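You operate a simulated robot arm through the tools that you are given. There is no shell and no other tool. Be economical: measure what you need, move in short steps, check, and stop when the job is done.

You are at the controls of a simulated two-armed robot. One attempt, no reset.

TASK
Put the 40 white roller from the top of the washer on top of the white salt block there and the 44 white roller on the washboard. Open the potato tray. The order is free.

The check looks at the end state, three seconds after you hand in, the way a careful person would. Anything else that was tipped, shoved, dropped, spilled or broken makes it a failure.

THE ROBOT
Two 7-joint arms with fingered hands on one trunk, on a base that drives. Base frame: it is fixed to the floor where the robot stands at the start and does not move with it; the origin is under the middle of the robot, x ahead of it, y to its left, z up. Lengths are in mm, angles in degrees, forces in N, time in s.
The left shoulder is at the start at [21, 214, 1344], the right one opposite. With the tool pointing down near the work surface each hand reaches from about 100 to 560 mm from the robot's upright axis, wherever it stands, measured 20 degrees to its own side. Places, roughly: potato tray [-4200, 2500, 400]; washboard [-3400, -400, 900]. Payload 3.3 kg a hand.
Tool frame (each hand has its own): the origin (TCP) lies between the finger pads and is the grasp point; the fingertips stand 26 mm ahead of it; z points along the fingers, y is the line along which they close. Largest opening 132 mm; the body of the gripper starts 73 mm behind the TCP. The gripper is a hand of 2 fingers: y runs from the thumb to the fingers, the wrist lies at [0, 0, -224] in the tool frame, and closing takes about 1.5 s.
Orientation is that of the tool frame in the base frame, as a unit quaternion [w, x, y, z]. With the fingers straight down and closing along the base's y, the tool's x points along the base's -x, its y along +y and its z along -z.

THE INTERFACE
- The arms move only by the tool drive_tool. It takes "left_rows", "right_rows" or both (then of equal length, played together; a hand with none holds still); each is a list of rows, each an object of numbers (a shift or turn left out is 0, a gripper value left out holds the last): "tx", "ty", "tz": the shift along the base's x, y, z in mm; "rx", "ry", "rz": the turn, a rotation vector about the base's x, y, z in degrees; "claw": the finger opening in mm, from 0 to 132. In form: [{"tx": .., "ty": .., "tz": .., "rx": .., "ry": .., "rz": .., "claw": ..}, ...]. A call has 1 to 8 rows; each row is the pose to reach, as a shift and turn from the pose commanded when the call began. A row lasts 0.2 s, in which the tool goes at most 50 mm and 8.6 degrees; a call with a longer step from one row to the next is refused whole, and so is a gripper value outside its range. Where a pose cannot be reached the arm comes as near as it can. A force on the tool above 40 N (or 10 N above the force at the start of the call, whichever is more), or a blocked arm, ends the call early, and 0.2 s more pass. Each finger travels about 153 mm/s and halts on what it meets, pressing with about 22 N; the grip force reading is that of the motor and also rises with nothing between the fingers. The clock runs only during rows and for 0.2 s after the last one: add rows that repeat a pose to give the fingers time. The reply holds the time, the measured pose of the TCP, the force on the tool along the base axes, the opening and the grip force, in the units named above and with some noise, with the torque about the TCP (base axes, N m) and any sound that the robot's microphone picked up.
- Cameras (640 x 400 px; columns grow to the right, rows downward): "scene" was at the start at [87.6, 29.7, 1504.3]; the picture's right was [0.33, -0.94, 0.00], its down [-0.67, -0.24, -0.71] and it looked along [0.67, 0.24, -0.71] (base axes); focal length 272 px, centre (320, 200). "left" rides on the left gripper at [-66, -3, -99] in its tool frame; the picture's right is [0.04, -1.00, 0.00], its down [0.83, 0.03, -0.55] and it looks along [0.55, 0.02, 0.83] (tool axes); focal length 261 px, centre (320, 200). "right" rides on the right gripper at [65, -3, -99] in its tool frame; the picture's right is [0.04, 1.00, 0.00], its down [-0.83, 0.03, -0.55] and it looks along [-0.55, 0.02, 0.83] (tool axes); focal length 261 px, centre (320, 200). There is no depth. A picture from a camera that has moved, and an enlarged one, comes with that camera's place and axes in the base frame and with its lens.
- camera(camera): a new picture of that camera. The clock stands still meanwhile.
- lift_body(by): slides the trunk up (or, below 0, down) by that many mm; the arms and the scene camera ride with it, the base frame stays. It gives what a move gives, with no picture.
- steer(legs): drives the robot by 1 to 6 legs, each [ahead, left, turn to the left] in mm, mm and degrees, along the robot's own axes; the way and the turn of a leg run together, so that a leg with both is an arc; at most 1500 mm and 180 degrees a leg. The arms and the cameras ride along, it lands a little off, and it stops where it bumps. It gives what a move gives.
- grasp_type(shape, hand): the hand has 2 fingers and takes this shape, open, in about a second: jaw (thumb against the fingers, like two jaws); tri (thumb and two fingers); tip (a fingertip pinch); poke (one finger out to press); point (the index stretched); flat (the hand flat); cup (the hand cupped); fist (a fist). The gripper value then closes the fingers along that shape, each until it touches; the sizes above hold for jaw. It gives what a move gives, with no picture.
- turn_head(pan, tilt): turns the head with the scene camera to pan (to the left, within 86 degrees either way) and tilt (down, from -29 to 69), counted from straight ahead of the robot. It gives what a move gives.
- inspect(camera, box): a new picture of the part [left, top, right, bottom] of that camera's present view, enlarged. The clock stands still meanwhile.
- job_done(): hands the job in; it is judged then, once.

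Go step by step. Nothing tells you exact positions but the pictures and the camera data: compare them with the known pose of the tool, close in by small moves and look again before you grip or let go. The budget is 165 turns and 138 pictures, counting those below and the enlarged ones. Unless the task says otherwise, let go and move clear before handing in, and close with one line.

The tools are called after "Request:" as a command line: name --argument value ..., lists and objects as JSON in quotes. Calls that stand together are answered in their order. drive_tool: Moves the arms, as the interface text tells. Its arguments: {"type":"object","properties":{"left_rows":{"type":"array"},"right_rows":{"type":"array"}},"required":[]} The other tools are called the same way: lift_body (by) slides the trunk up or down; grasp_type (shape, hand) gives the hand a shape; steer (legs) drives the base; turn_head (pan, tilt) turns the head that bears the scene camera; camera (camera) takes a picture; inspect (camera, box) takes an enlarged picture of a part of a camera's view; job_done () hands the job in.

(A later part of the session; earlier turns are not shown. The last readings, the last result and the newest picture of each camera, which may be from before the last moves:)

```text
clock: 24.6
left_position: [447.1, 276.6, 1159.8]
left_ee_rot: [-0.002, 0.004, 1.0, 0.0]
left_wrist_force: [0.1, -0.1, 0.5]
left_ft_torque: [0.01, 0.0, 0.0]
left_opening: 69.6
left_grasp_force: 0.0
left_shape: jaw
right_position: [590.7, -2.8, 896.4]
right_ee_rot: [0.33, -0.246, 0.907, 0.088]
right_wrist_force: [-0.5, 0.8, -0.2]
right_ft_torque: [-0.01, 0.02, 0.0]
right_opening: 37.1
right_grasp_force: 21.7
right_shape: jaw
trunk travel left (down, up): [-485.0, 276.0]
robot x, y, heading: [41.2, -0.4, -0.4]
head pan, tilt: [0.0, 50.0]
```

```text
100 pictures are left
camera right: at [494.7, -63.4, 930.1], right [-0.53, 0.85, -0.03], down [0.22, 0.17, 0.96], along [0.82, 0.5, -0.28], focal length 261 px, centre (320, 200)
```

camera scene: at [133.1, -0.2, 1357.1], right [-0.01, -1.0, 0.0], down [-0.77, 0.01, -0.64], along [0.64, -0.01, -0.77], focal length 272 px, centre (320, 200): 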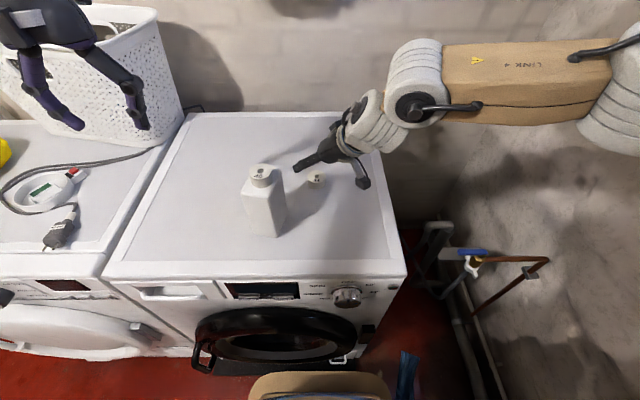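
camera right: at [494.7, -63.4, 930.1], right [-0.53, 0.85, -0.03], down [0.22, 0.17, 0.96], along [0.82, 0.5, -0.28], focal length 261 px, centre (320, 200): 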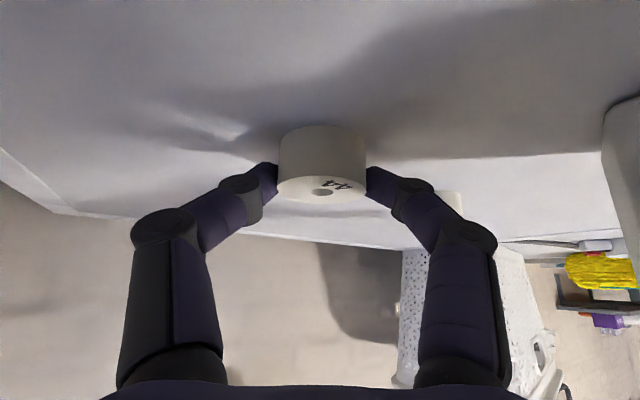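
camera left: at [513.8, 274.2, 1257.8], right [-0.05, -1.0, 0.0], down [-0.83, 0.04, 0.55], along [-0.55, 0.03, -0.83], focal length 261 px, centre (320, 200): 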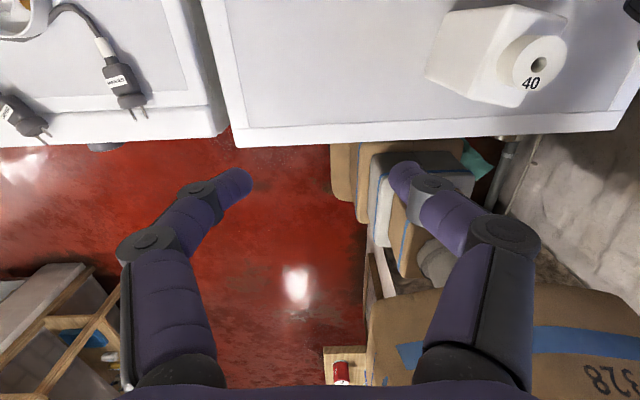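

Roller 44 is gripped. I lift and retract away from the block.

Request:
drive_tool --right_rows '[{"tz": 15}, {"tz": 40}, {"tz": 75}, {"tz": 105}, {"tz": 125, "tx": -20, "ty": -35}, {"tz": 140, "tx": -40, "ty": -75}, {"tz": 150, "tx": -70, "ty": -110}, {"tz": 160, "tx": -110, "ty": -135}]'

Request:
camera --camera "right"

Request:
camera --camera "scene"

```text
clock: 26.4
left_position: [447.4, 275.5, 1160.8]
left_ee_rot: [0.0, 0.003, 1.0, 0.0]
left_wrist_force: [-0.5, -0.5, 0.3]
left_ft_torque: [0.03, -0.02, -0.03]
left_opening: 69.5
left_grasp_force: 0.1
left_shape: jaw
right_position: [477.3, -141.0, 1056.4]
right_ee_rot: [0.331, -0.246, 0.907, 0.088]
right_wrist_force: [0.1, -0.5, 0.3]
right_ft_torque: [0.0, 0.0, 0.01]
right_opening: 37.0
right_grasp_force: 22.6
right_shape: jaw
trunk travel left (down, up): [-485.0, 276.0]
robot x, y, heading: [39.3, 0.0, -0.5]
head pan, tilt: [0.0, 50.0]
```

```text
99 pictures are left
camera right: at [381.9, -199.9, 1089.0], right [-0.53, 0.85, -0.03], down [0.23, 0.17, 0.96], along [0.82, 0.5, -0.28], focal length 261 px, centre (320, 200)
```

right: 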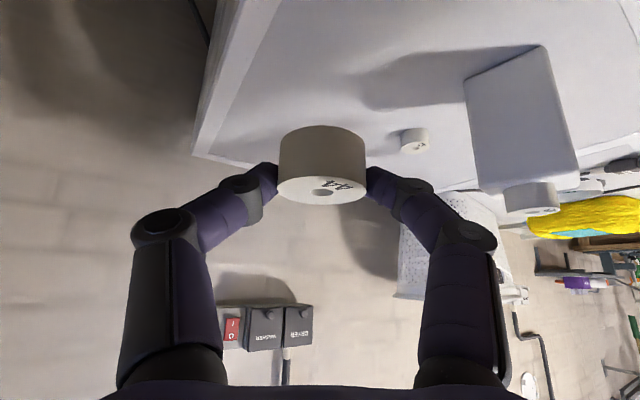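

```text
98 pictures are left
camera scene: at [132.2, -0.5, 1357.2], right [-0.01, -1.0, 0.0], down [-0.77, 0.01, -0.64], along [0.64, -0.01, -0.77], focal length 272 px, centre (320, 200)
```

scene: 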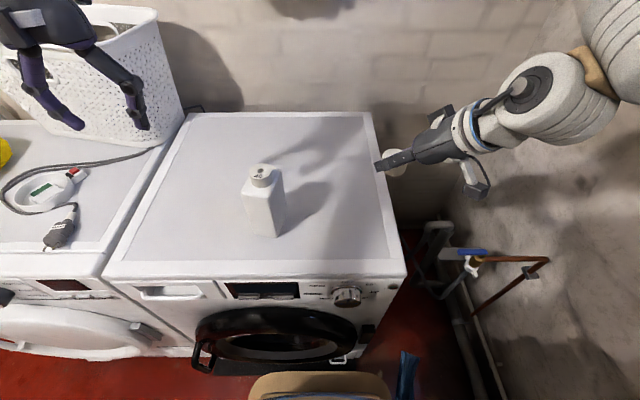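

Roller 44 is secure. I raise the trunk a little, tuck the hands in, and look around for the route to the washboard.

Request:
drive_tool --right_rows '[{"tx": -30, "tz": 30}, {"tx": -65, "tz": 50}, {"tx": -100, "tz": 60}, {"tx": -140, "tz": 60}, {"tx": -140, "tz": 60}]' --left_rows '[{"tx": -40}, {"tx": -80, "ty": -5}, {"tx": -120, "ty": -10}, {"tx": -150, "ty": -10}, {"tx": -150, "ty": -10}]'

Request:
turn_head --pan 80 --tilt 20

Request:
camera --camera "scene"

Request:
turn_head --pan -80 --tilt 20

Request:
camera --camera "scene"

```text
clock: 27.6
left_position: [296.6, 266.6, 1156.6]
left_ee_rot: [0.001, 0.003, 1.0, 0.0]
left_wrist_force: [-0.5, 0.0, -0.8]
left_ft_torque: [0.02, 0.01, -0.03]
left_opening: 69.5
left_grasp_force: 0.0
left_shape: jaw
right_position: [390.3, -137.8, 1119.7]
right_ee_rot: [0.328, -0.247, 0.907, 0.089]
right_wrist_force: [0.1, -0.2, -0.2]
right_ft_torque: [0.0, -0.01, -0.02]
right_opening: 36.5
right_grasp_force: 22.3
right_shape: jaw
right hand out of reach, approached as far as the arm can: row 3, 4, 5
trunk travel left (down, up): [-485.0, 276.0]
robot x, y, heading: [37.7, 3.0, -0.5]
head pan, tilt: [0.0, 50.0]
```

```text
clock: 29.1
left_position: [296.0, 266.4, 1154.6]
left_ee_rot: [0.0, 0.004, 1.0, 0.0]
left_wrist_force: [0.4, -0.3, -0.4]
left_ft_torque: [0.02, 0.01, -0.02]
left_opening: 69.6
left_grasp_force: 0.0
left_shape: jaw
right_position: [389.4, -136.3, 1119.6]
right_ee_rot: [0.328, -0.248, 0.907, 0.089]
right_wrist_force: [0.2, 0.0, -0.2]
right_ft_torque: [0.0, -0.01, 0.02]
right_opening: 36.7
right_grasp_force: 21.8
right_shape: jaw
trunk travel left (down, up): [-485.0, 276.0]
robot x, y, heading: [36.5, 0.4, -0.3]
head pan, tilt: [80.0, 20.0]
```

```text
97 pictures are left
camera scene: at [73.1, 91.9, 1402.7], right [0.98, -0.18, 0.0], down [-0.06, -0.34, -0.94], along [0.17, 0.92, -0.34], focal length 272 px, centre (320, 200)
```

scene: 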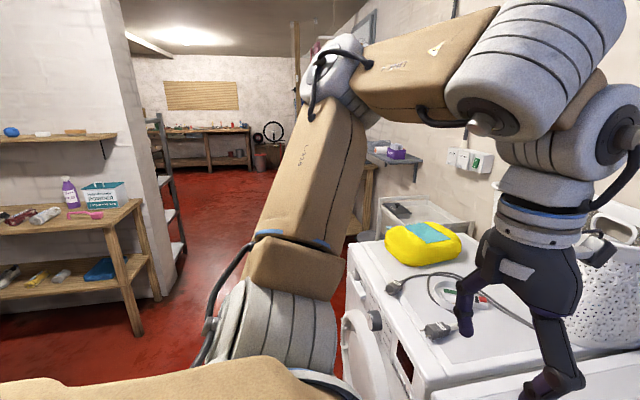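

```text
clock: 31.6
left_position: [296.4, 266.4, 1156.0]
left_ee_rot: [0.0, 0.004, 1.0, 0.0]
left_wrist_force: [0.7, -0.1, 0.0]
left_ft_torque: [-0.01, -0.04, -0.02]
left_opening: 69.3
left_grasp_force: 0.0
left_shape: jaw
right_position: [390.6, -137.2, 1118.8]
right_ee_rot: [0.329, -0.247, 0.907, 0.089]
right_wrist_force: [-0.9, 0.6, -0.2]
right_ft_torque: [0.03, 0.02, 0.0]
right_opening: 36.6
right_grasp_force: 22.0
right_shape: jaw
trunk travel left (down, up): [-485.0, 276.0]
robot x, y, heading: [37.2, -1.9, -0.5]
head pan, tilt: [-80.0, 20.0]
```

```text
96 pictures are left
camera scene: at [71.5, -91.5, 1402.7], right [-0.99, -0.17, 0.0], down [-0.06, 0.34, -0.94], along [0.16, -0.93, -0.34], focal length 272 px, centre (320, 200)
```

scene: 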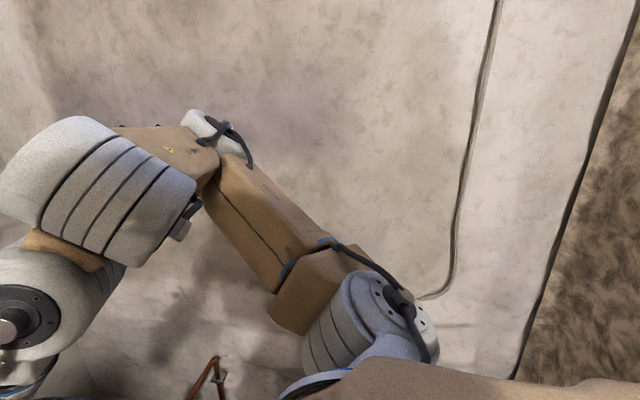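

The wall is close on the right, and there are shelves behind-left. I'll raise the trunk and tilt the left hand so its camera shows what is behind me before backing off.

Request:
lift_body --by 140

Request:
drive_tool --left_rows '[{"ry": 8, "ty": 20}, {"ry": 16, "ty": 50}, {"ry": 24, "ty": 80}, {"ry": 30, "ty": 100}, {"ry": 30, "ty": 100}]'

Request:
camera --camera "left"

```text
clock: 33.3
left_position: [298.0, 267.4, 1300.2]
left_ee_rot: [-0.001, 0.004, 1.0, 0.0]
left_wrist_force: [0.3, -0.2, -0.8]
left_ft_torque: [0.01, 0.01, 0.05]
left_opening: 69.3
left_grasp_force: 0.1
left_shape: jaw
right_position: [390.7, -140.3, 1260.9]
right_ee_rot: [0.33, -0.246, 0.907, 0.088]
right_wrist_force: [-0.6, 0.5, -0.6]
right_ft_torque: [-0.02, 0.0, -0.02]
right_opening: 36.5
right_grasp_force: 22.5
right_shape: jaw
trunk travel left (down, up): [-625.0, 136.0]
robot x, y, heading: [36.5, -2.8, -0.5]
head pan, tilt: [-80.0, 20.0]
```

```text
clock: 34.5
left_position: [276.3, 324.0, 1266.4]
left_ee_rot: [-0.26, 0.004, 0.966, 0.0]
left_wrist_force: [0.5, 0.4, -0.2]
left_ft_torque: [-0.01, 0.01, -0.01]
left_opening: 69.4
left_grasp_force: 0.1
left_shape: jaw
left hand out of reach, approached as far as the arm can: row 3, 4, 5
right_position: [390.0, -138.0, 1261.3]
right_ee_rot: [0.33, -0.247, 0.907, 0.088]
right_wrist_force: [-1.1, -0.4, -0.6]
right_ft_torque: [-0.02, 0.01, -0.02]
right_opening: 36.9
right_grasp_force: 21.7
right_shape: jaw
trunk travel left (down, up): [-625.0, 136.0]
robot x, y, heading: [37.6, -0.6, -0.5]
head pan, tilt: [-80.0, 20.0]
```

```text
95 pictures are left
camera left: at [383.1, 321.2, 1318.0], right [-0.04, -1.0, 0.02], down [-0.44, 0.04, 0.9], along [-0.9, 0.03, -0.44], focal length 261 px, centre (320, 200)
```

left: 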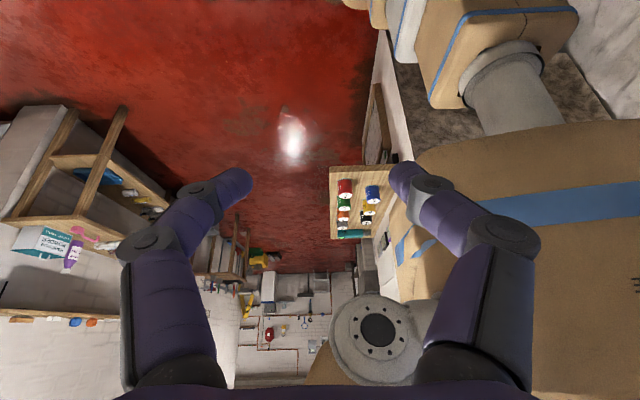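

A wall stands directly behind (y<0, x≈−420), with a corridor of about 1.4 m to my left-rear leading to −x. I'll restore the left hand, back off 110, strafe left 650, back up 300, and look.

Request:
drive_tool --left_rows '[{"ry": -8, "tx": 10}, {"ry": -16, "tx": 20, "ty": -20}, {"ry": -24, "tx": 30, "ty": -40}, {"ry": -30, "tx": 40, "ty": -60}, {"ry": -30, "tx": 40, "ty": -60}]'

Request:
steer --legs '[[-110, 0, 0], [0, 650, 0], [-300, 0, 0]]'

Request:
turn_head --pan 80 --tilt 25

Request:
camera --camera "scene"

```text
clock: 35.7
left_position: [313.8, 263.6, 1264.2]
left_ee_rot: [-0.001, 0.003, 1.0, 0.0]
left_wrist_force: [0.4, 0.1, -0.5]
left_ft_torque: [0.0, 0.0, 0.02]
left_opening: 69.7
left_grasp_force: 0.0
left_shape: jaw
right_position: [389.3, -137.9, 1260.5]
right_ee_rot: [0.33, -0.247, 0.907, 0.089]
right_wrist_force: [0.4, -0.9, -0.7]
right_ft_torque: [0.0, -0.03, -0.04]
right_opening: 36.6
right_grasp_force: 21.3
right_shape: jaw
trunk travel left (down, up): [-625.0, 136.0]
robot x, y, heading: [38.7, -2.7, -0.6]
head pan, tilt: [-80.0, 20.0]
```

```text
clock: 37.1
left_position: [216.5, 263.3, 1263.3]
left_ee_rot: [-0.002, 0.005, 1.0, 0.0]
left_wrist_force: [0.7, -0.9, 0.2]
left_ft_torque: [-0.02, 0.04, 0.01]
left_opening: 69.5
left_grasp_force: 0.1
left_shape: jaw
right_position: [292.1, -138.8, 1261.0]
right_ee_rot: [0.33, -0.247, 0.907, 0.089]
right_wrist_force: [1.5, -0.3, -0.7]
right_ft_torque: [-0.03, 0.03, 0.02]
right_opening: 36.8
right_grasp_force: 22.1
right_shape: jaw
trunk travel left (down, up): [-625.0, 136.0]
robot x, y, heading: [-55.3, -1.9, -0.8]
head pan, tilt: [-80.0, 20.0]
stopped in leg 2: the robot was blocked; the commanded pose is now the measured one
```

```text
clock: 39.5
left_position: [213.9, 262.7, 1263.5]
left_ee_rot: [-0.001, 0.005, 1.0, 0.0]
left_wrist_force: [0.5, -1.1, -0.4]
left_ft_torque: [0.04, 0.0, 0.0]
left_opening: 69.4
left_grasp_force: 0.1
left_shape: jaw
right_position: [288.4, -139.2, 1261.7]
right_ee_rot: [0.331, -0.246, 0.907, 0.089]
right_wrist_force: [-0.3, 0.4, -1.6]
right_ft_torque: [0.04, -0.01, 0.02]
right_opening: 36.9
right_grasp_force: 22.3
right_shape: jaw
trunk travel left (down, up): [-625.0, 136.0]
robot x, y, heading: [-64.0, -1.2, -0.6]
head pan, tilt: [80.0, 25.0]
```

```text
94 pictures are left
camera scene: at [-32.8, 91.5, 1534.8], right [0.98, -0.18, 0.0], down [-0.08, -0.42, -0.91], along [0.17, 0.89, -0.42], focal length 272 px, centre (320, 200)
```

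scene: 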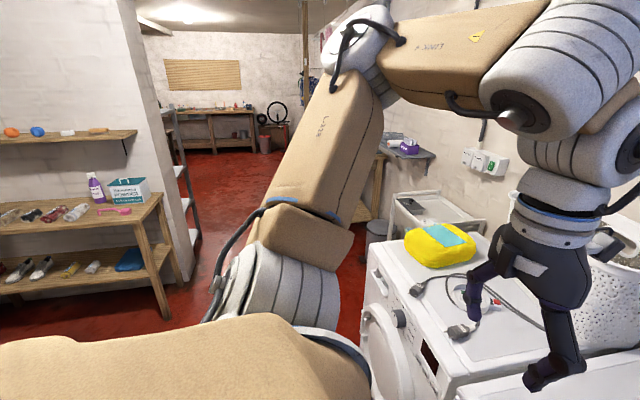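

Strafing stopped at once. I'll try a small strafe to see whether it's a contact or the base can't move sideways.

Request:
steer --legs '[[0, 60, 0]]'

Request:
turn_head --pan 86 --tilt 60

Request:
camera --camera "scene"

Request:
camera --camera "left"

```text
clock: 40.5
left_position: [214.4, 326.5, 1264.1]
left_ee_rot: [-0.002, 0.005, 1.0, 0.0]
left_wrist_force: [0.0, 1.1, -0.3]
left_ft_torque: [-0.03, 0.03, -0.01]
left_opening: 69.5
left_grasp_force: 0.0
left_shape: jaw
right_position: [290.8, -75.4, 1262.0]
right_ee_rot: [0.33, -0.247, 0.907, 0.088]
right_wrist_force: [0.1, 0.1, -0.7]
right_ft_torque: [-0.03, 0.01, -0.02]
right_opening: 36.9
right_grasp_force: 22.0
right_shape: jaw
trunk travel left (down, up): [-625.0, 136.0]
robot x, y, heading: [-58.0, 63.1, -0.4]
head pan, tilt: [80.0, 25.0]
```

```text
clock: 41.5
left_position: [214.7, 325.8, 1263.2]
left_ee_rot: [-0.001, 0.005, 1.0, 0.0]
left_wrist_force: [-0.1, 0.3, -0.5]
left_ft_torque: [-0.01, 0.04, -0.01]
left_opening: 69.4
left_grasp_force: 0.1
left_shape: jaw
right_position: [292.1, -76.4, 1261.1]
right_ee_rot: [0.331, -0.245, 0.907, 0.089]
right_wrist_force: [0.4, 1.0, -0.2]
right_ft_torque: [-0.02, 0.0, 0.0]
right_opening: 36.9
right_grasp_force: 22.1
right_shape: jaw
trunk travel left (down, up): [-625.0, 136.0]
robot x, y, heading: [-61.1, 60.1, -0.3]
head pan, tilt: [85.9, 60.0]
```

```text
93 pictures are left
camera scene: at [-43.7, 129.7, 1484.8], right [1.0, -0.08, 0.0], down [-0.07, -0.86, -0.5], along [0.04, 0.5, -0.87], focal length 272 px, centre (320, 200)
```

scene: 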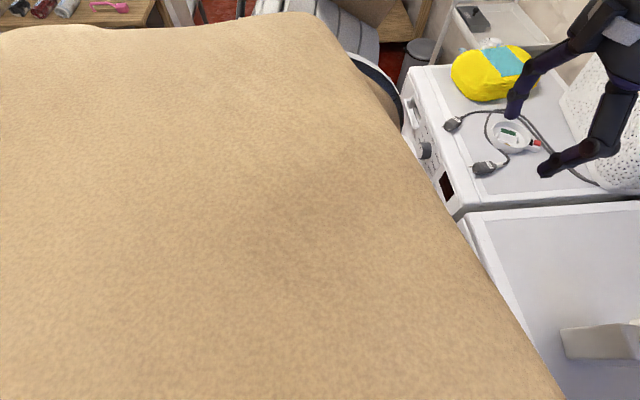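

```text
92 pictures are left
camera left: at [280.8, 322.7, 1361.7], right [-0.05, -1.0, 0.0], down [-0.83, 0.04, 0.55], along [-0.55, 0.03, -0.83], focal length 261 px, centre (320, 200)
```

left: 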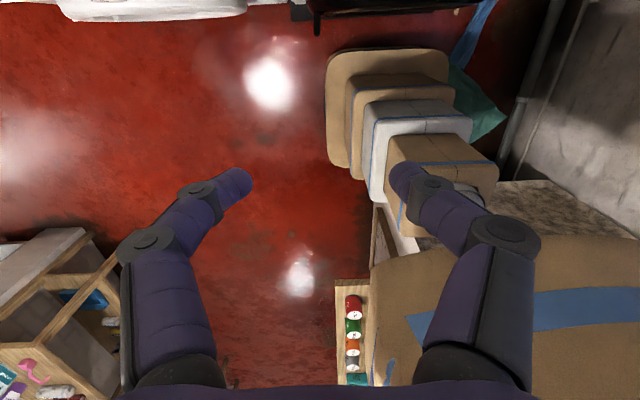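

It does strafe; likely the rear had touched something. The floor to the left is clear, so I continue left 580.

Request:
steer --legs '[[0, 300, 0], [0, 280, 0]]'

Request:
camera --camera "left"

```text
clock: 45.2
left_position: [220.8, 916.9, 1263.6]
left_ee_rot: [0.0, 0.006, 1.0, 0.0]
left_wrist_force: [-0.4, 0.8, -0.7]
left_ft_torque: [-0.01, 0.0, 0.0]
left_opening: 69.6
left_grasp_force: 0.1
left_shape: jaw
right_position: [296.0, 514.8, 1261.5]
right_ee_rot: [0.331, -0.246, 0.907, 0.088]
right_wrist_force: [-0.4, -0.2, -0.8]
right_ft_torque: [0.0, -0.05, 0.0]
right_opening: 36.8
right_grasp_force: 22.1
right_shape: jaw
trunk travel left (down, up): [-625.0, 136.0]
robot x, y, heading: [-54.1, 654.6, -0.8]
head pan, tilt: [85.9, 60.0]
```

```text
91 pictures are left
camera left: at [286.5, 915.0, 1361.6], right [-0.05, -1.0, 0.0], down [-0.83, 0.04, 0.55], along [-0.55, 0.03, -0.83], focal length 261 px, centre (320, 200)
```

left: 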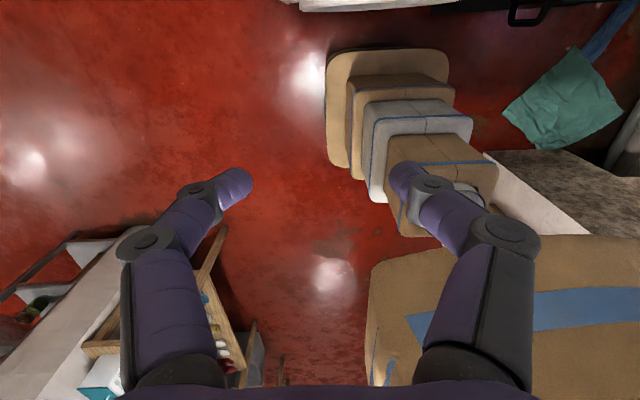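

Clear. I back up 200 and turn left 90, then look.

Request:
steer --legs '[[-200, 30, 0], [0, 0, 90]]'

Request:
turn_head --pan 60 --tilt 25

Request:
camera --camera "scene"

```text
clock: 50.7
left_position: [-530.4, 945.8, 1264.4]
left_ee_rot: [0.001, 0.722, -0.692, 0.002]
left_wrist_force: [-0.6, 0.6, -0.1]
left_ft_torque: [0.01, 0.02, -0.01]
left_opening: 69.3
left_grasp_force: 0.0
left_shape: jaw
right_position: [-133.7, 1042.1, 1261.0]
right_ee_rot: [-0.164, 0.827, -0.445, -0.301]
right_wrist_force: [0.3, 0.0, -0.4]
right_ft_torque: [0.01, 0.0, 0.0]
right_opening: 36.9
right_grasp_force: 22.0
right_shape: jaw
trunk travel left (down, up): [-625.0, 136.0]
robot x, y, heading: [-250.6, 683.8, 92.3]
head pan, tilt: [85.9, 60.0]
```

```text
clock: 51.8
left_position: [-530.9, 946.0, 1263.8]
left_ee_rot: [0.0, 0.721, -0.692, 0.0]
left_wrist_force: [0.5, 0.5, 0.0]
left_ft_torque: [0.0, -0.02, 0.0]
left_opening: 69.6
left_grasp_force: 0.0
left_shape: jaw
right_position: [-132.4, 1042.2, 1262.1]
right_ee_rot: [-0.164, 0.827, -0.446, -0.301]
right_wrist_force: [-0.4, -0.1, 0.5]
right_ft_torque: [-0.04, -0.02, -0.01]
right_opening: 36.6
right_grasp_force: 22.0
right_shape: jaw
trunk travel left (down, up): [-625.0, 136.0]
robot x, y, heading: [-249.5, 685.8, 92.1]
head pan, tilt: [60.0, 25.0]
```

```text
90 pictures are left
camera scene: at [-334.7, 741.4, 1534.7], right [0.46, 0.89, 0.0], down [0.38, -0.2, -0.91], along [-0.8, 0.42, -0.42], focal length 272 px, centre (320, 200)
```

scene: 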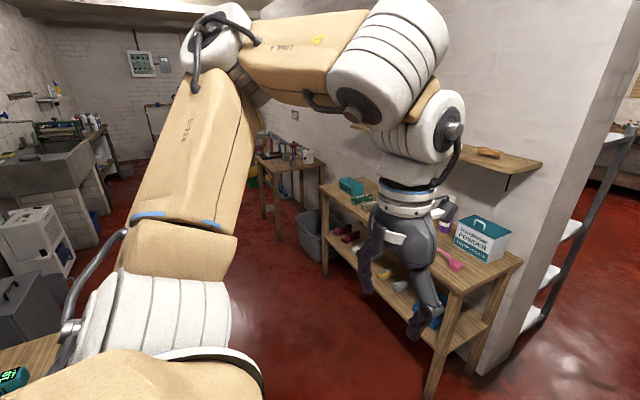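

The corridor runs on toward a sink area. I finish the turn and look ahead.

Request:
steer --legs '[[0, 0, 88]]'

Request:
turn_head --pan 0 --tilt 20

Request:
camera --camera "scene"

```text
clock: 55.9
left_position: [-522.0, 415.3, 1263.1]
left_ee_rot: [-0.001, 1.0, 0.005, 0.001]
left_wrist_force: [-0.2, -0.7, -0.1]
left_ft_torque: [0.0, 0.01, 0.04]
left_opening: 69.5
left_grasp_force: 0.0
left_shape: jaw
right_position: [-605.7, 815.2, 1262.0]
right_ee_rot: [0.092, 0.904, 0.255, -0.331]
right_wrist_force: [-0.3, -0.3, -0.7]
right_ft_torque: [0.01, -0.03, 0.03]
right_opening: 36.7
right_grasp_force: 21.7
right_shape: jaw
trunk travel left (down, up): [-625.0, 136.0]
robot x, y, heading: [-255.6, 685.6, -179.7]
head pan, tilt: [60.0, 25.0]
```

```text
clock: 57.2
left_position: [-522.9, 415.2, 1264.5]
left_ee_rot: [0.001, 1.0, 0.004, 0.001]
left_wrist_force: [-0.3, 0.1, 0.0]
left_ft_torque: [0.0, 0.0, 0.0]
left_opening: 69.6
left_grasp_force: 0.1
left_shape: jaw
right_position: [-605.6, 814.1, 1262.9]
right_ee_rot: [0.092, 0.904, 0.256, -0.33]
right_wrist_force: [0.1, 0.5, -0.2]
right_ft_torque: [-0.01, -0.03, -0.04]
right_opening: 36.8
right_grasp_force: 21.8
right_shape: jaw
trunk travel left (down, up): [-625.0, 136.0]
robot x, y, heading: [-251.2, 685.7, -179.6]
head pan, tilt: [0.0, 20.0]
```

```text
89 pictures are left
camera scene: at [-357.0, 686.3, 1542.9], right [-0.01, 1.0, 0.0], down [0.34, 0.0, -0.94], along [-0.94, -0.01, -0.34], focal length 272 px, centre (320, 200)
```

scene: 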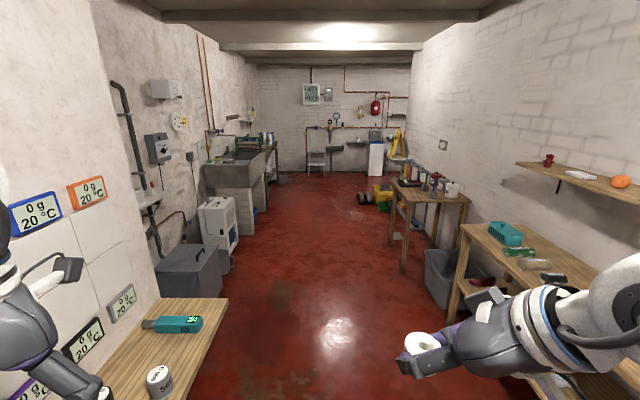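

I face the corridor now; the washboard should be at the sink on the left, around (−3400, −400). I drive ahead 1500 with a slight shift right, then look.

Request:
steer --legs '[[300, -80, 0], [1200, 0, 0]]'

Request:
turn_head --pan 25 --tilt 25

Request:
camera --camera "scene"

```text
clock: 65.0
left_position: [-2032.6, 483.1, 1263.5]
left_ee_rot: [0.0, 1.0, 0.004, 0.001]
left_wrist_force: [0.0, -0.4, 0.0]
left_ft_torque: [-0.01, 0.03, 0.01]
left_opening: 69.2
left_grasp_force: 0.1
left_shape: jaw
right_position: [-2116.3, 882.0, 1261.2]
right_ee_rot: [0.092, 0.904, 0.255, -0.33]
right_wrist_force: [0.3, 0.7, -0.6]
right_ft_torque: [0.03, -0.01, 0.02]
right_opening: 36.8
right_grasp_force: 22.2
right_shape: jaw
trunk travel left (down, up): [-625.0, 136.0]
robot x, y, heading: [-1760.6, 754.3, -179.7]
head pan, tilt: [0.0, 20.0]
```

```text
clock: 65.9
left_position: [-2031.5, 483.3, 1264.2]
left_ee_rot: [0.0, 1.0, 0.005, 0.001]
left_wrist_force: [-0.4, 0.1, 0.9]
left_ft_torque: [0.02, 0.0, 0.04]
left_opening: 69.2
left_grasp_force: 0.1
left_shape: jaw
right_position: [-2115.1, 882.9, 1260.6]
right_ee_rot: [0.093, 0.904, 0.255, -0.33]
right_wrist_force: [-0.1, 0.9, -0.8]
right_ft_torque: [-0.01, -0.03, 0.02]
right_opening: 36.4
right_grasp_force: 21.9
right_shape: jaw
trunk travel left (down, up): [-625.0, 136.0]
robot x, y, heading: [-1764.0, 753.4, -179.6]
head pan, tilt: [25.0, 25.0]
```

```text
88 pictures are left
camera scene: at [-1857.0, 715.9, 1534.8], right [-0.43, 0.9, 0.0], down [0.38, 0.18, -0.91], along [-0.82, -0.39, -0.42], focal length 272 px, centre (320, 200)
```

scene: 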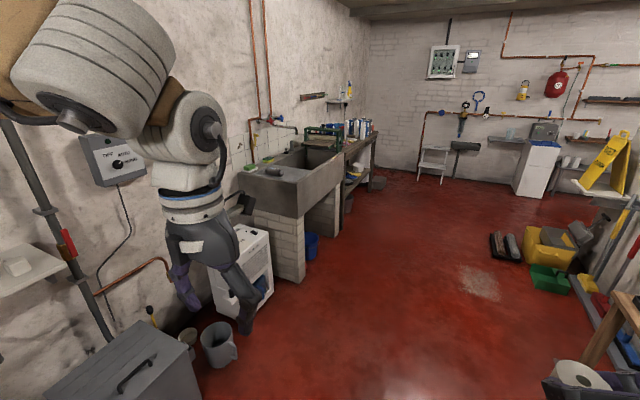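

The concrete sink is ahead-left. I zoom in for the washboard.

Request:
inspect --camera "scene" --box '[220, 110, 380, 210]'

```text
4.00 times, centred on (300, 160) of scene
camera zoom: at [-1857.0, 715.9, 1534.8], right [-0.43, 0.9, 0.0], down [0.38, 0.18, -0.91], along [-0.82, -0.39, -0.42], focal length 1086 px, centre (400, 360)
```

zoom: 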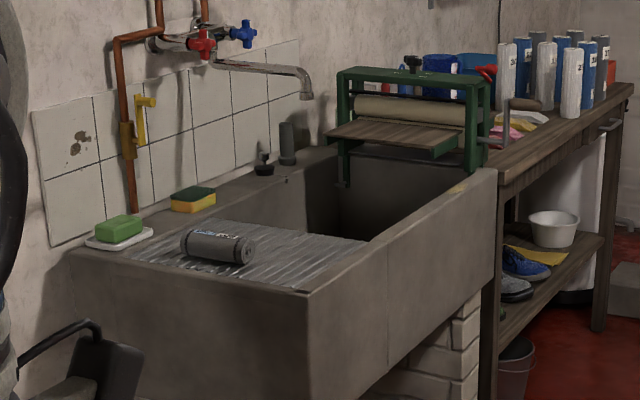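

The washboard is the ribbed slab at the sink's near end, roughly x −3290…−3520, y −140…−480, with a grey cylinder lying toward the back. I drive level with it and turn to face it.

Request:
steer --legs '[[1480, 0, 0], [0, 0, 90]]'

Request:
turn_head --pan 0 --tilt 40

Request:
camera --camera "scene"

```text
clock: 77.1
left_position: [-2949.6, 465.7, 1264.4]
left_ee_rot: [-0.001, 0.685, 0.729, 0.002]
left_wrist_force: [-0.7, 0.9, -0.4]
left_ft_torque: [-0.03, -0.04, 0.0]
left_opening: 69.5
left_grasp_force: 0.0
left_shape: jaw
right_position: [-3345.8, 361.1, 1260.6]
right_ee_rot: [0.303, 0.437, 0.831, -0.16]
right_wrist_force: [0.3, 0.3, 0.2]
right_ft_torque: [0.03, 0.01, -0.01]
right_opening: 36.5
right_grasp_force: 22.4
right_shape: jaw
trunk travel left (down, up): [-625.0, 136.0]
robot x, y, heading: [-3235.5, 720.0, -86.5]
head pan, tilt: [25.0, 25.0]
```

```text
clock: 78.0
left_position: [-2949.6, 464.8, 1263.3]
left_ee_rot: [-0.001, 0.685, 0.729, 0.001]
left_wrist_force: [-0.7, 0.1, 0.5]
left_ft_torque: [0.04, -0.02, 0.02]
left_opening: 69.6
left_grasp_force: 0.0
left_shape: jaw
right_position: [-3344.5, 360.2, 1261.5]
right_ee_rot: [0.303, 0.437, 0.831, -0.16]
right_wrist_force: [-0.8, 0.2, -0.8]
right_ft_torque: [-0.04, 0.01, 0.03]
right_opening: 36.4
right_grasp_force: 22.5
right_shape: jaw
trunk travel left (down, up): [-625.0, 136.0]
robot x, y, heading: [-3233.6, 722.5, -86.2]
head pan, tilt: [0.0, 40.0]
```

```text
86 pictures are left
camera scene: at [-3228.3, 626.9, 1511.5], right [-1.0, -0.06, 0.0], down [-0.04, 0.64, -0.77], along [0.05, -0.76, -0.64], focal length 272 px, centre (320, 200)
```

scene: 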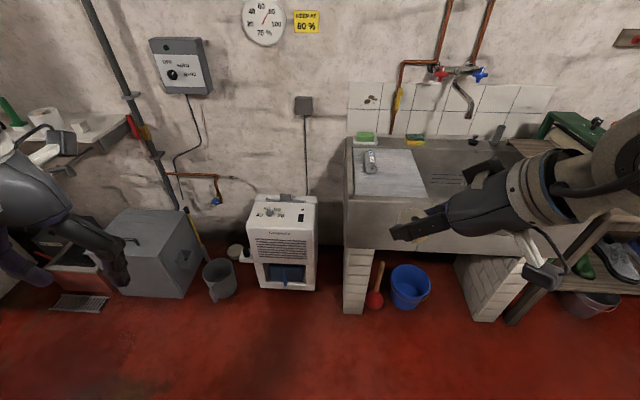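

The washboard spans about x −3300…−3560, y −140…−400. I square up and drive ahead 450.

Request:
steer --legs '[[0, 0, -3.5], [450, 0, 0]]'

Request:
turn_head --pan -15 --tilt 55

Request:
camera --camera "scene"

Request:
camera --camera "right"

```text
clock: 81.2
left_position: [-2967.5, -8.1, 1265.1]
left_ee_rot: [0.0, 0.707, 0.707, 0.002]
left_wrist_force: [0.2, -0.5, 0.0]
left_ft_torque: [0.0, -0.02, 0.02]
left_opening: 69.4
left_grasp_force: 0.1
left_shape: jaw
right_position: [-3367.5, -87.5, 1261.3]
right_ee_rot: [0.298, 0.463, 0.818, -0.169]
right_wrist_force: [0.0, 0.3, -0.9]
right_ft_torque: [0.05, 0.01, -0.01]
right_opening: 36.6
right_grasp_force: 21.8
right_shape: jaw
trunk travel left (down, up): [-625.0, 136.0]
robot x, y, heading: [-3233.2, 267.4, -90.1]
head pan, tilt: [0.0, 40.0]
```

```text
clock: 81.9
left_position: [-2966.9, -7.5, 1264.2]
left_ee_rot: [0.0, 0.707, 0.707, 0.0]
left_wrist_force: [-1.0, 0.1, 0.3]
left_ft_torque: [-0.01, -0.06, -0.01]
left_opening: 69.5
left_grasp_force: 0.1
left_shape: jaw
right_position: [-3368.8, -87.3, 1262.6]
right_ee_rot: [0.298, 0.463, 0.817, -0.17]
right_wrist_force: [0.0, 0.1, -0.2]
right_ft_torque: [0.01, -0.01, -0.05]
right_opening: 36.2
right_grasp_force: 21.5
right_shape: jaw
trunk travel left (down, up): [-625.0, 136.0]
robot x, y, heading: [-3232.2, 267.9, -90.1]
head pan, tilt: [-15.0, 55.0]
```

```text
85 pictures are left
camera scene: at [-3253.1, 186.7, 1490.9], right [-0.97, 0.26, 0.0], down [0.21, 0.79, -0.57], along [-0.15, -0.55, -0.82], focal length 272 px, centre (320, 200)
```

scene: 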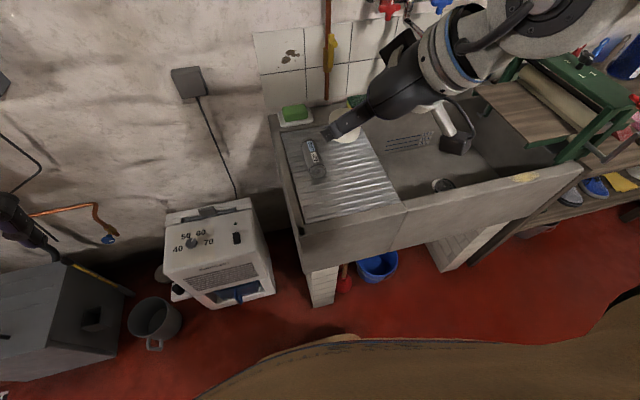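

```text
84 pictures are left
camera right: at [-3427.9, 9.7, 1295.6], right [0.84, 0.54, -0.03], down [0.17, -0.22, 0.96], along [0.51, -0.81, -0.28], focal length 261 px, centre (320, 200)
```

right: 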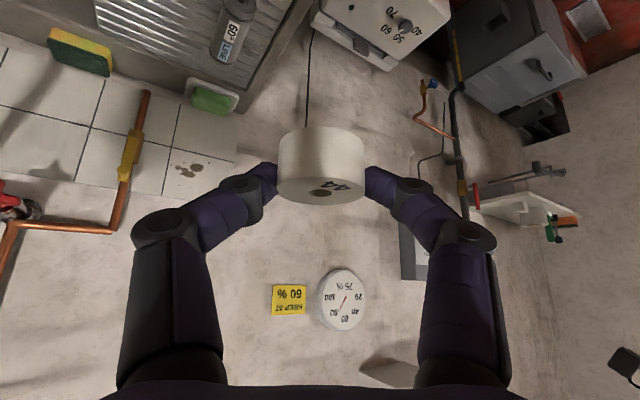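

Now a closer view of the washboard to place it.

Request:
inspect --camera "scene" --box '[270, 90, 430, 250]'

```text
2.50 times, centred on (350, 170) of scene
camera zoom: at [-3253.1, 186.7, 1490.9], right [-0.97, 0.26, 0.0], down [0.21, 0.79, -0.57], along [-0.15, -0.55, -0.82], focal length 679 px, centre (245, 275)
```

zoom: 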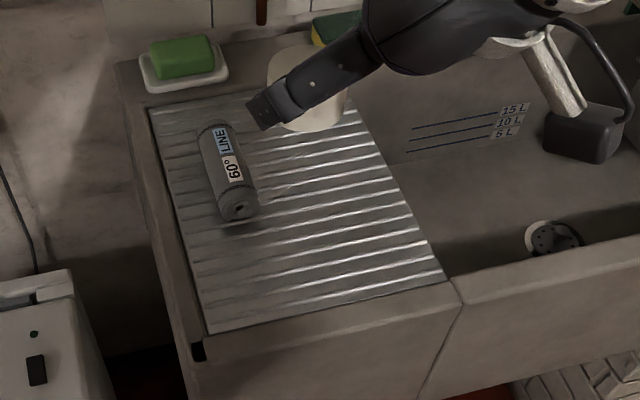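

The washboard spans x −3309…−3566, y −150…−419, with ribs along x. I'll place at (−3470, −250), away from the grey cylinder; first to a hover there.

Request:
drive_tool --right_rows '[{"tx": -25, "ty": -35}, {"tx": -50, "ty": -70, "tz": -15}, {"tx": -75, "ty": -105, "tz": -40}, {"tx": -95, "ty": -135, "tz": -75}, {"tx": -106, "ty": -154, "tz": -115}, {"tx": -106, "ty": -154, "tz": -160}, {"tx": -106, "ty": -154, "tz": -205}, {"tx": -106, "ty": -154, "tz": -240}]'

Request:
camera --camera "right"

Request:
camera --camera "scene"

```text
refused: row 4 steps farther than a row can; nothing moved
```

```text
82 pictures are left
camera right: at [-3427.9, 9.7, 1295.6], right [0.84, 0.54, -0.03], down [0.17, -0.22, 0.96], along [0.51, -0.81, -0.28], focal length 261 px, centre (320, 200)
```

right: 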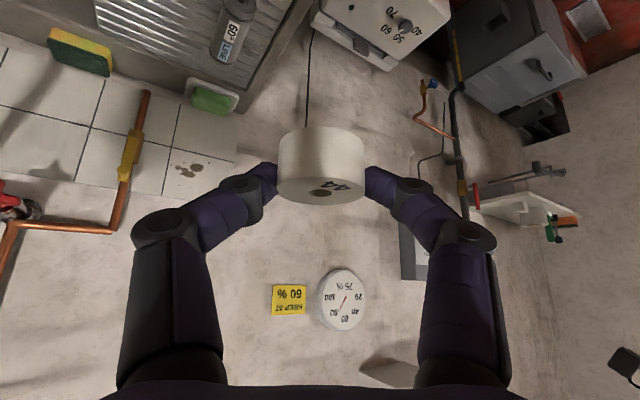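

```text
81 pictures are left
camera scene: at [-3253.1, 186.7, 1490.9], right [-0.97, 0.26, 0.0], down [0.21, 0.79, -0.57], along [-0.15, -0.55, -0.82], focal length 272 px, centre (320, 200)
```

scene: 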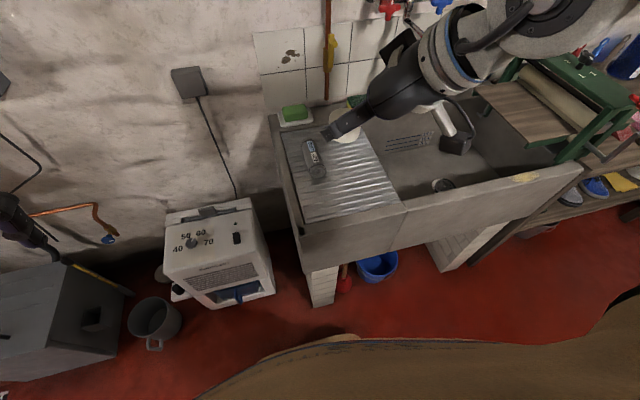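

One step slightly too long; I resend with smaller steps and then look.

Request:
drive_tool --right_rows '[{"tx": -24, "ty": -34}, {"tx": -48, "ty": -68, "tz": -15}, {"tx": -70, "ty": -100, "tz": -40}, {"tx": -88, "ty": -128, "tz": -72}, {"tx": -102, "ty": -148, "tz": -110}, {"tx": -106, "ty": -154, "tz": -155}, {"tx": -106, "ty": -154, "tz": -200}, {"tx": -106, "ty": -154, "tz": -240}]'

Request:
camera --camera "right"

Request:
camera --camera "scene"

```text
clock: 83.7
left_position: [-2965.9, -7.8, 1263.2]
left_ee_rot: [-0.001, 0.707, 0.707, 0.001]
left_wrist_force: [1.1, 0.4, -0.7]
left_ft_torque: [-0.01, 0.01, 0.01]
left_opening: 69.4
left_grasp_force: 0.0
left_shape: jaw
right_position: [-3476.3, -240.5, 1021.1]
right_ee_rot: [0.298, 0.463, 0.817, -0.17]
right_wrist_force: [0.1, -0.3, -1.0]
right_ft_torque: [0.01, -0.02, 0.01]
right_opening: 36.1
right_grasp_force: 21.9
right_shape: jaw
trunk travel left (down, up): [-625.0, 136.0]
robot x, y, heading: [-3231.2, 264.2, -90.1]
head pan, tilt: [-15.0, 55.0]
```

```text
80 pictures are left
camera right: at [-3535.3, -145.7, 1055.2], right [0.84, 0.54, -0.03], down [0.18, -0.22, 0.96], along [0.51, -0.81, -0.28], focal length 261 px, centre (320, 200)
```

right: 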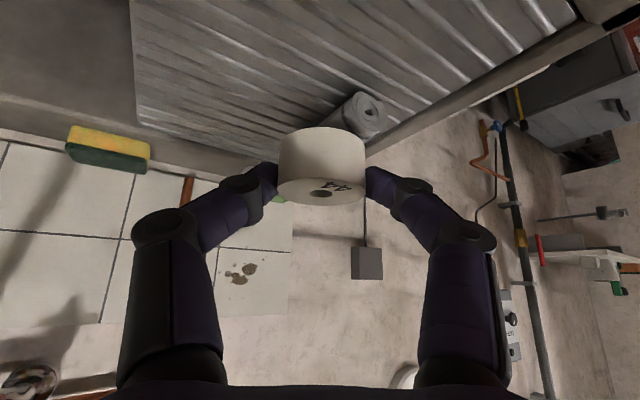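

```text
79 pictures are left
camera scene: at [-3253.4, 186.2, 1490.8], right [-0.97, 0.26, 0.0], down [0.21, 0.79, -0.57], along [-0.15, -0.55, -0.82], focal length 272 px, centre (320, 200)
```

scene: 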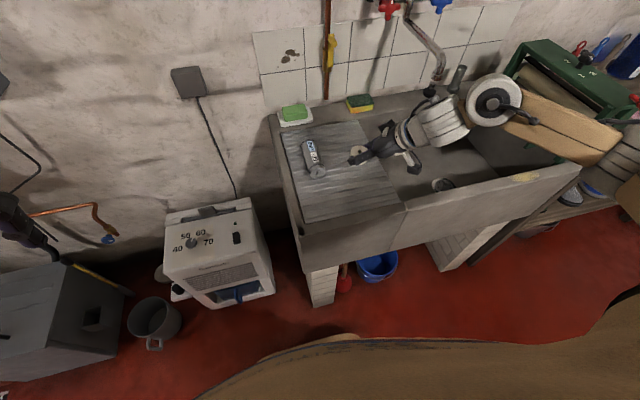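

The forearm comes near the green wringer; I check that clearance before lowering.

Request:
inspect --camera "scene" --box '[400, 20, 640, 220]'

Request:
turn_head --pan -60 --tilt 40

Request:
camera --camera "scene"

```text
2.00 times, centred on (520, 120) of scene
camera zoom: at [-3253.4, 186.2, 1490.8], right [-0.97, 0.26, 0.0], down [0.21, 0.79, -0.57], along [-0.15, -0.55, -0.82], focal length 543 px, centre (-80, 360)
```

zoom: 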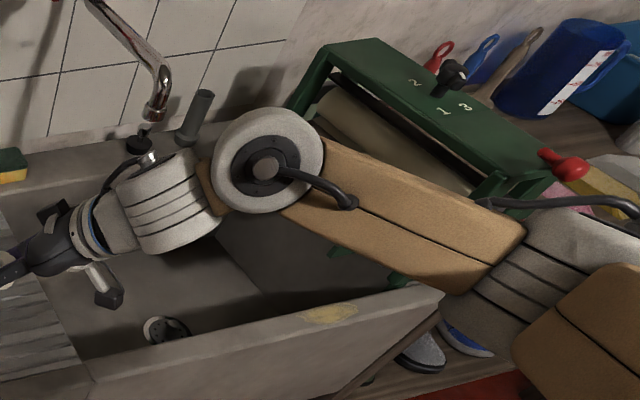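

```text
clock: 84.8
left_position: [-2967.4, -6.7, 1264.0]
left_ee_rot: [0.0, 0.707, 0.707, -0.001]
left_wrist_force: [0.4, 1.3, 0.3]
left_ft_torque: [-0.02, -0.01, 0.01]
left_opening: 69.5
left_grasp_force: 0.0
left_shape: jaw
right_position: [-3474.6, -242.6, 1022.1]
right_ee_rot: [0.298, 0.463, 0.817, -0.17]
right_wrist_force: [-0.4, 0.6, -1.0]
right_ft_torque: [-0.01, 0.01, -0.03]
right_opening: 36.3
right_grasp_force: 21.7
right_shape: jaw
trunk travel left (down, up): [-625.0, 136.0]
robot x, y, heading: [-3236.7, 264.1, -90.1]
head pan, tilt: [-60.0, 40.0]
```

```text
77 pictures are left
camera scene: at [-3308.1, 213.5, 1511.5], right [-0.5, 0.87, 0.0], down [0.56, 0.32, -0.77], along [-0.66, -0.38, -0.64], focal length 272 px, centre (320, 200)
```

scene: 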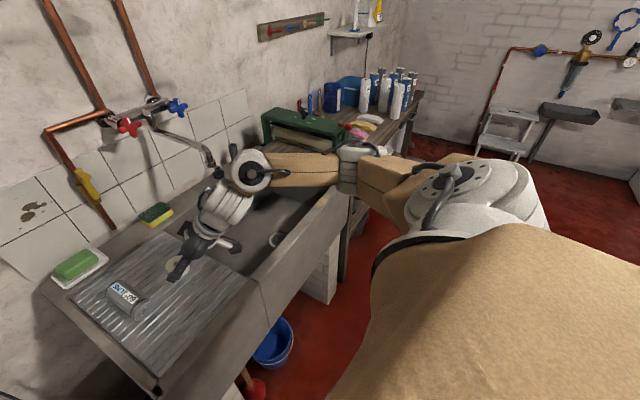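

The wringer is at least 140 mm beyond the forearm, so it's safe. I lower to just above the ribs.

Request:
drive_tool --right_rows '[{"tz": -30}, {"tz": -60}, {"tz": -75}, {"tz": -80}, {"tz": -80}]'

Request:
camera --camera "right"

Request:
inspect --camera "scene" --box '[90, 190, 290, 340]'

```text
clock: 86.0
left_position: [-2966.5, -7.2, 1262.6]
left_ee_rot: [0.0, 0.708, 0.707, 0.001]
left_wrist_force: [-0.7, 0.2, 0.8]
left_ft_torque: [0.01, 0.0, 0.0]
left_opening: 69.7
left_grasp_force: 0.1
left_shape: jaw
right_position: [-3473.9, -241.3, 939.8]
right_ee_rot: [0.298, 0.462, 0.818, -0.169]
right_wrist_force: [-0.7, 0.1, -0.2]
right_ft_torque: [-0.01, -0.03, 0.02]
right_opening: 36.6
right_grasp_force: 22.2
right_shape: jaw
trunk travel left (down, up): [-625.0, 136.0]
robot x, y, heading: [-3233.6, 266.1, -90.2]
head pan, tilt: [-60.0, 40.0]
```

```text
76 pictures are left
camera right: at [-3534.1, -145.1, 975.0], right [0.84, 0.54, -0.03], down [0.17, -0.22, 0.96], along [0.51, -0.81, -0.28], focal length 261 px, centre (320, 200)
```

right: 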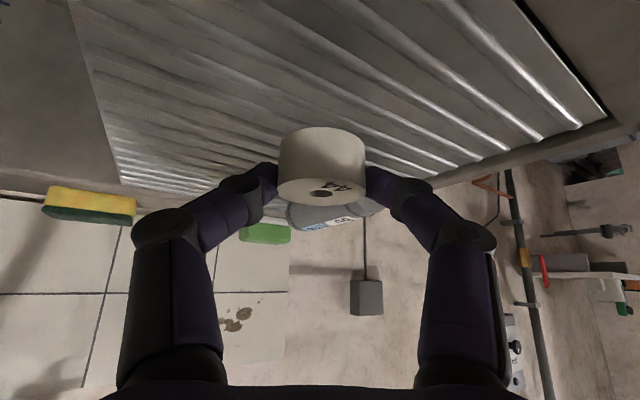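

```text
2.67 times, centred on (190, 265) of scene
camera zoom: at [-3308.2, 213.6, 1511.5], right [-0.5, 0.87, 0.0], down [0.56, 0.32, -0.77], along [-0.66, -0.38, -0.64], focal length 724 px, centre (667, 27)
```

zoom: 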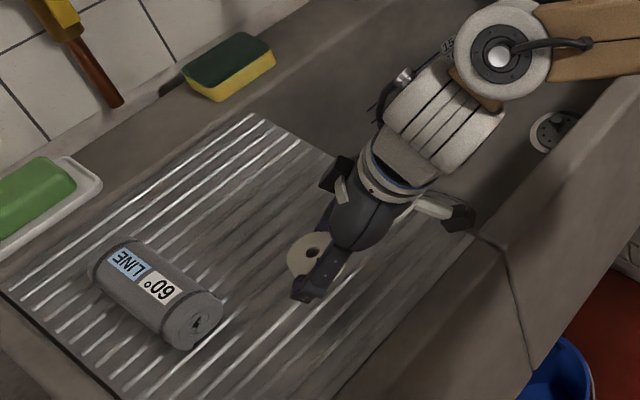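

Position is good with free space all round. I lower in small steps until contact.

Request:
drive_tool --right_rows '[{"tz": -3}, {"tz": -6}, {"tz": -6}]'

Request:
camera --camera "right"

```text
clock: 86.8
left_position: [-2966.3, -7.9, 1263.9]
left_ee_rot: [0.001, 0.707, 0.707, 0.0]
left_wrist_force: [-0.5, -0.1, -0.4]
left_ft_torque: [0.0, -0.03, -0.02]
left_opening: 69.7
left_grasp_force: 0.1
left_shape: jaw
right_position: [-3473.8, -239.9, 935.3]
right_ee_rot: [0.298, 0.463, 0.818, -0.169]
right_wrist_force: [-0.3, -0.4, 0.0]
right_ft_torque: [-0.02, 0.01, -0.02]
right_opening: 36.4
right_grasp_force: 22.1
right_shape: jaw
trunk travel left (down, up): [-625.0, 136.0]
robot x, y, heading: [-3237.0, 265.9, -90.0]
head pan, tilt: [-60.0, 40.0]
```

```text
74 pictures are left
camera right: at [-3534.3, -144.2, 968.9], right [0.84, 0.54, -0.03], down [0.17, -0.22, 0.96], along [0.51, -0.81, -0.28], focal length 261 px, centre (320, 200)
```

right: 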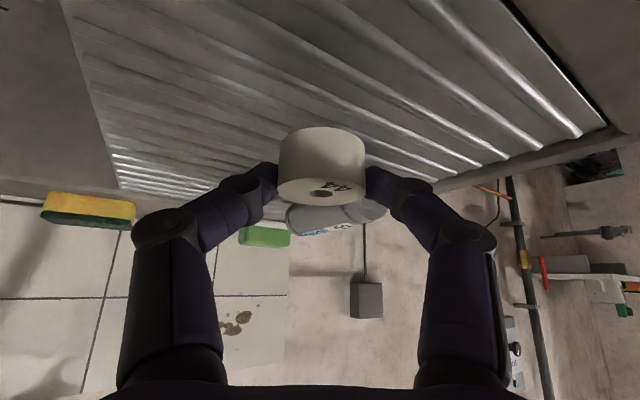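

Request:
drive_tool --right_rows '[{"tz": -3}, {"tz": -5}, {"tz": -5}]'

Request:
drive_tool --right_rows '[{"tz": -2}, {"tz": -3}, {"tz": -3}]'

Request:
inspect --camera "right" --box '[220, 80, 420, 240]'

```text
clock: 87.6
left_position: [-2967.5, -7.8, 1262.8]
left_ee_rot: [0.0, 0.707, 0.707, 0.0]
left_wrist_force: [-0.4, -0.1, 0.4]
left_ft_torque: [-0.01, -0.01, 0.02]
left_opening: 69.7
left_grasp_force: 0.0
left_shape: jaw
right_position: [-3473.4, -241.9, 929.8]
right_ee_rot: [0.298, 0.463, 0.817, -0.17]
right_wrist_force: [0.3, 0.2, 0.1]
right_ft_torque: [-0.02, 0.0, 0.0]
right_opening: 36.4
right_grasp_force: 21.9
right_shape: jaw
trunk travel left (down, up): [-625.0, 136.0]
robot x, y, heading: [-3234.4, 265.2, -90.2]
head pan, tilt: [-60.0, 40.0]
```

```text
clock: 88.4
left_position: [-2966.0, -8.0, 1263.2]
left_ee_rot: [0.0, 0.707, 0.707, 0.001]
left_wrist_force: [0.7, -0.4, -0.9]
left_ft_torque: [0.01, 0.01, -0.02]
left_opening: 69.3
left_grasp_force: 0.0
left_shape: jaw
right_position: [-3473.9, -240.1, 928.5]
right_ee_rot: [0.298, 0.463, 0.817, -0.169]
right_wrist_force: [0.0, 0.3, -0.3]
right_ft_torque: [-0.02, 0.01, -0.02]
right_opening: 36.4
right_grasp_force: 22.6
right_shape: jaw
trunk travel left (down, up): [-625.0, 136.0]
robot x, y, heading: [-3232.3, 266.0, -90.3]
head pan, tilt: [-60.0, 40.0]
```

```text
2.50 times, centred on (320, 160) of right
camera zoom: at [-3533.6, -144.6, 961.9], right [0.84, 0.54, -0.03], down [0.17, -0.22, 0.96], along [0.51, -0.81, -0.28], focal length 652 px, centre (320, 300)
```

zoom: 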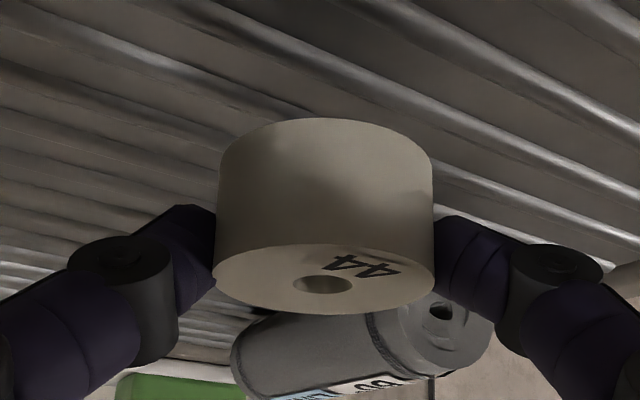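

No contact yet; continuing down.

Request:
drive_tool --right_rows '[{"tz": -2}, {"tz": -4}, {"tz": -4}]'

Request:
drive_tool --right_rows '[{"tz": -2}, {"tz": -3}, {"tz": -3}]'

Request:
inspect --camera "right" --box '[220, 80, 420, 240]'

```text
clock: 89.2
left_position: [-2966.4, -7.3, 1263.9]
left_ee_rot: [0.0, 0.707, 0.707, 0.0]
left_wrist_force: [-0.2, 0.5, -0.2]
left_ft_torque: [0.0, -0.02, 0.03]
left_opening: 69.5
left_grasp_force: 0.1
left_shape: jaw
right_position: [-3474.1, -241.2, 923.4]
right_ee_rot: [0.298, 0.463, 0.817, -0.169]
right_wrist_force: [-0.6, 0.0, 0.8]
right_ft_torque: [0.0, 0.0, -0.01]
right_opening: 36.5
right_grasp_force: 22.3
right_shape: jaw
trunk travel left (down, up): [-625.0, 136.0]
robot x, y, heading: [-3235.8, 260.6, -90.0]
head pan, tilt: [-60.0, 40.0]
```

```text
clock: 90.0
left_position: [-2967.1, -7.5, 1264.6]
left_ee_rot: [0.0, 0.707, 0.708, 0.0]
left_wrist_force: [-0.4, 0.0, -0.6]
left_ft_torque: [0.01, 0.01, -0.03]
left_opening: 69.7
left_grasp_force: 0.1
left_shape: jaw
right_position: [-3473.9, -240.2, 920.6]
right_ee_rot: [0.298, 0.463, 0.817, -0.17]
right_wrist_force: [0.8, 1.1, 0.2]
right_ft_torque: [-0.01, -0.01, -0.05]
right_opening: 36.5
right_grasp_force: 21.6
right_shape: jaw
trunk travel left (down, up): [-625.0, 136.0]
robot x, y, heading: [-3234.7, 263.0, -90.3]
head pan, tilt: [-60.0, 40.0]
```

```text
2.50 times, centred on (320, 160) of right
camera zoom: at [-3533.8, -143.8, 954.5], right [0.84, 0.54, -0.03], down [0.17, -0.22, 0.96], along [0.51, -0.81, -0.28], focal length 652 px, centre (320, 300)
```

zoom: 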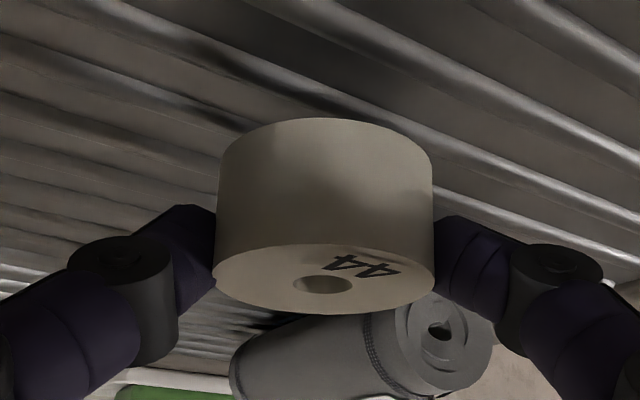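

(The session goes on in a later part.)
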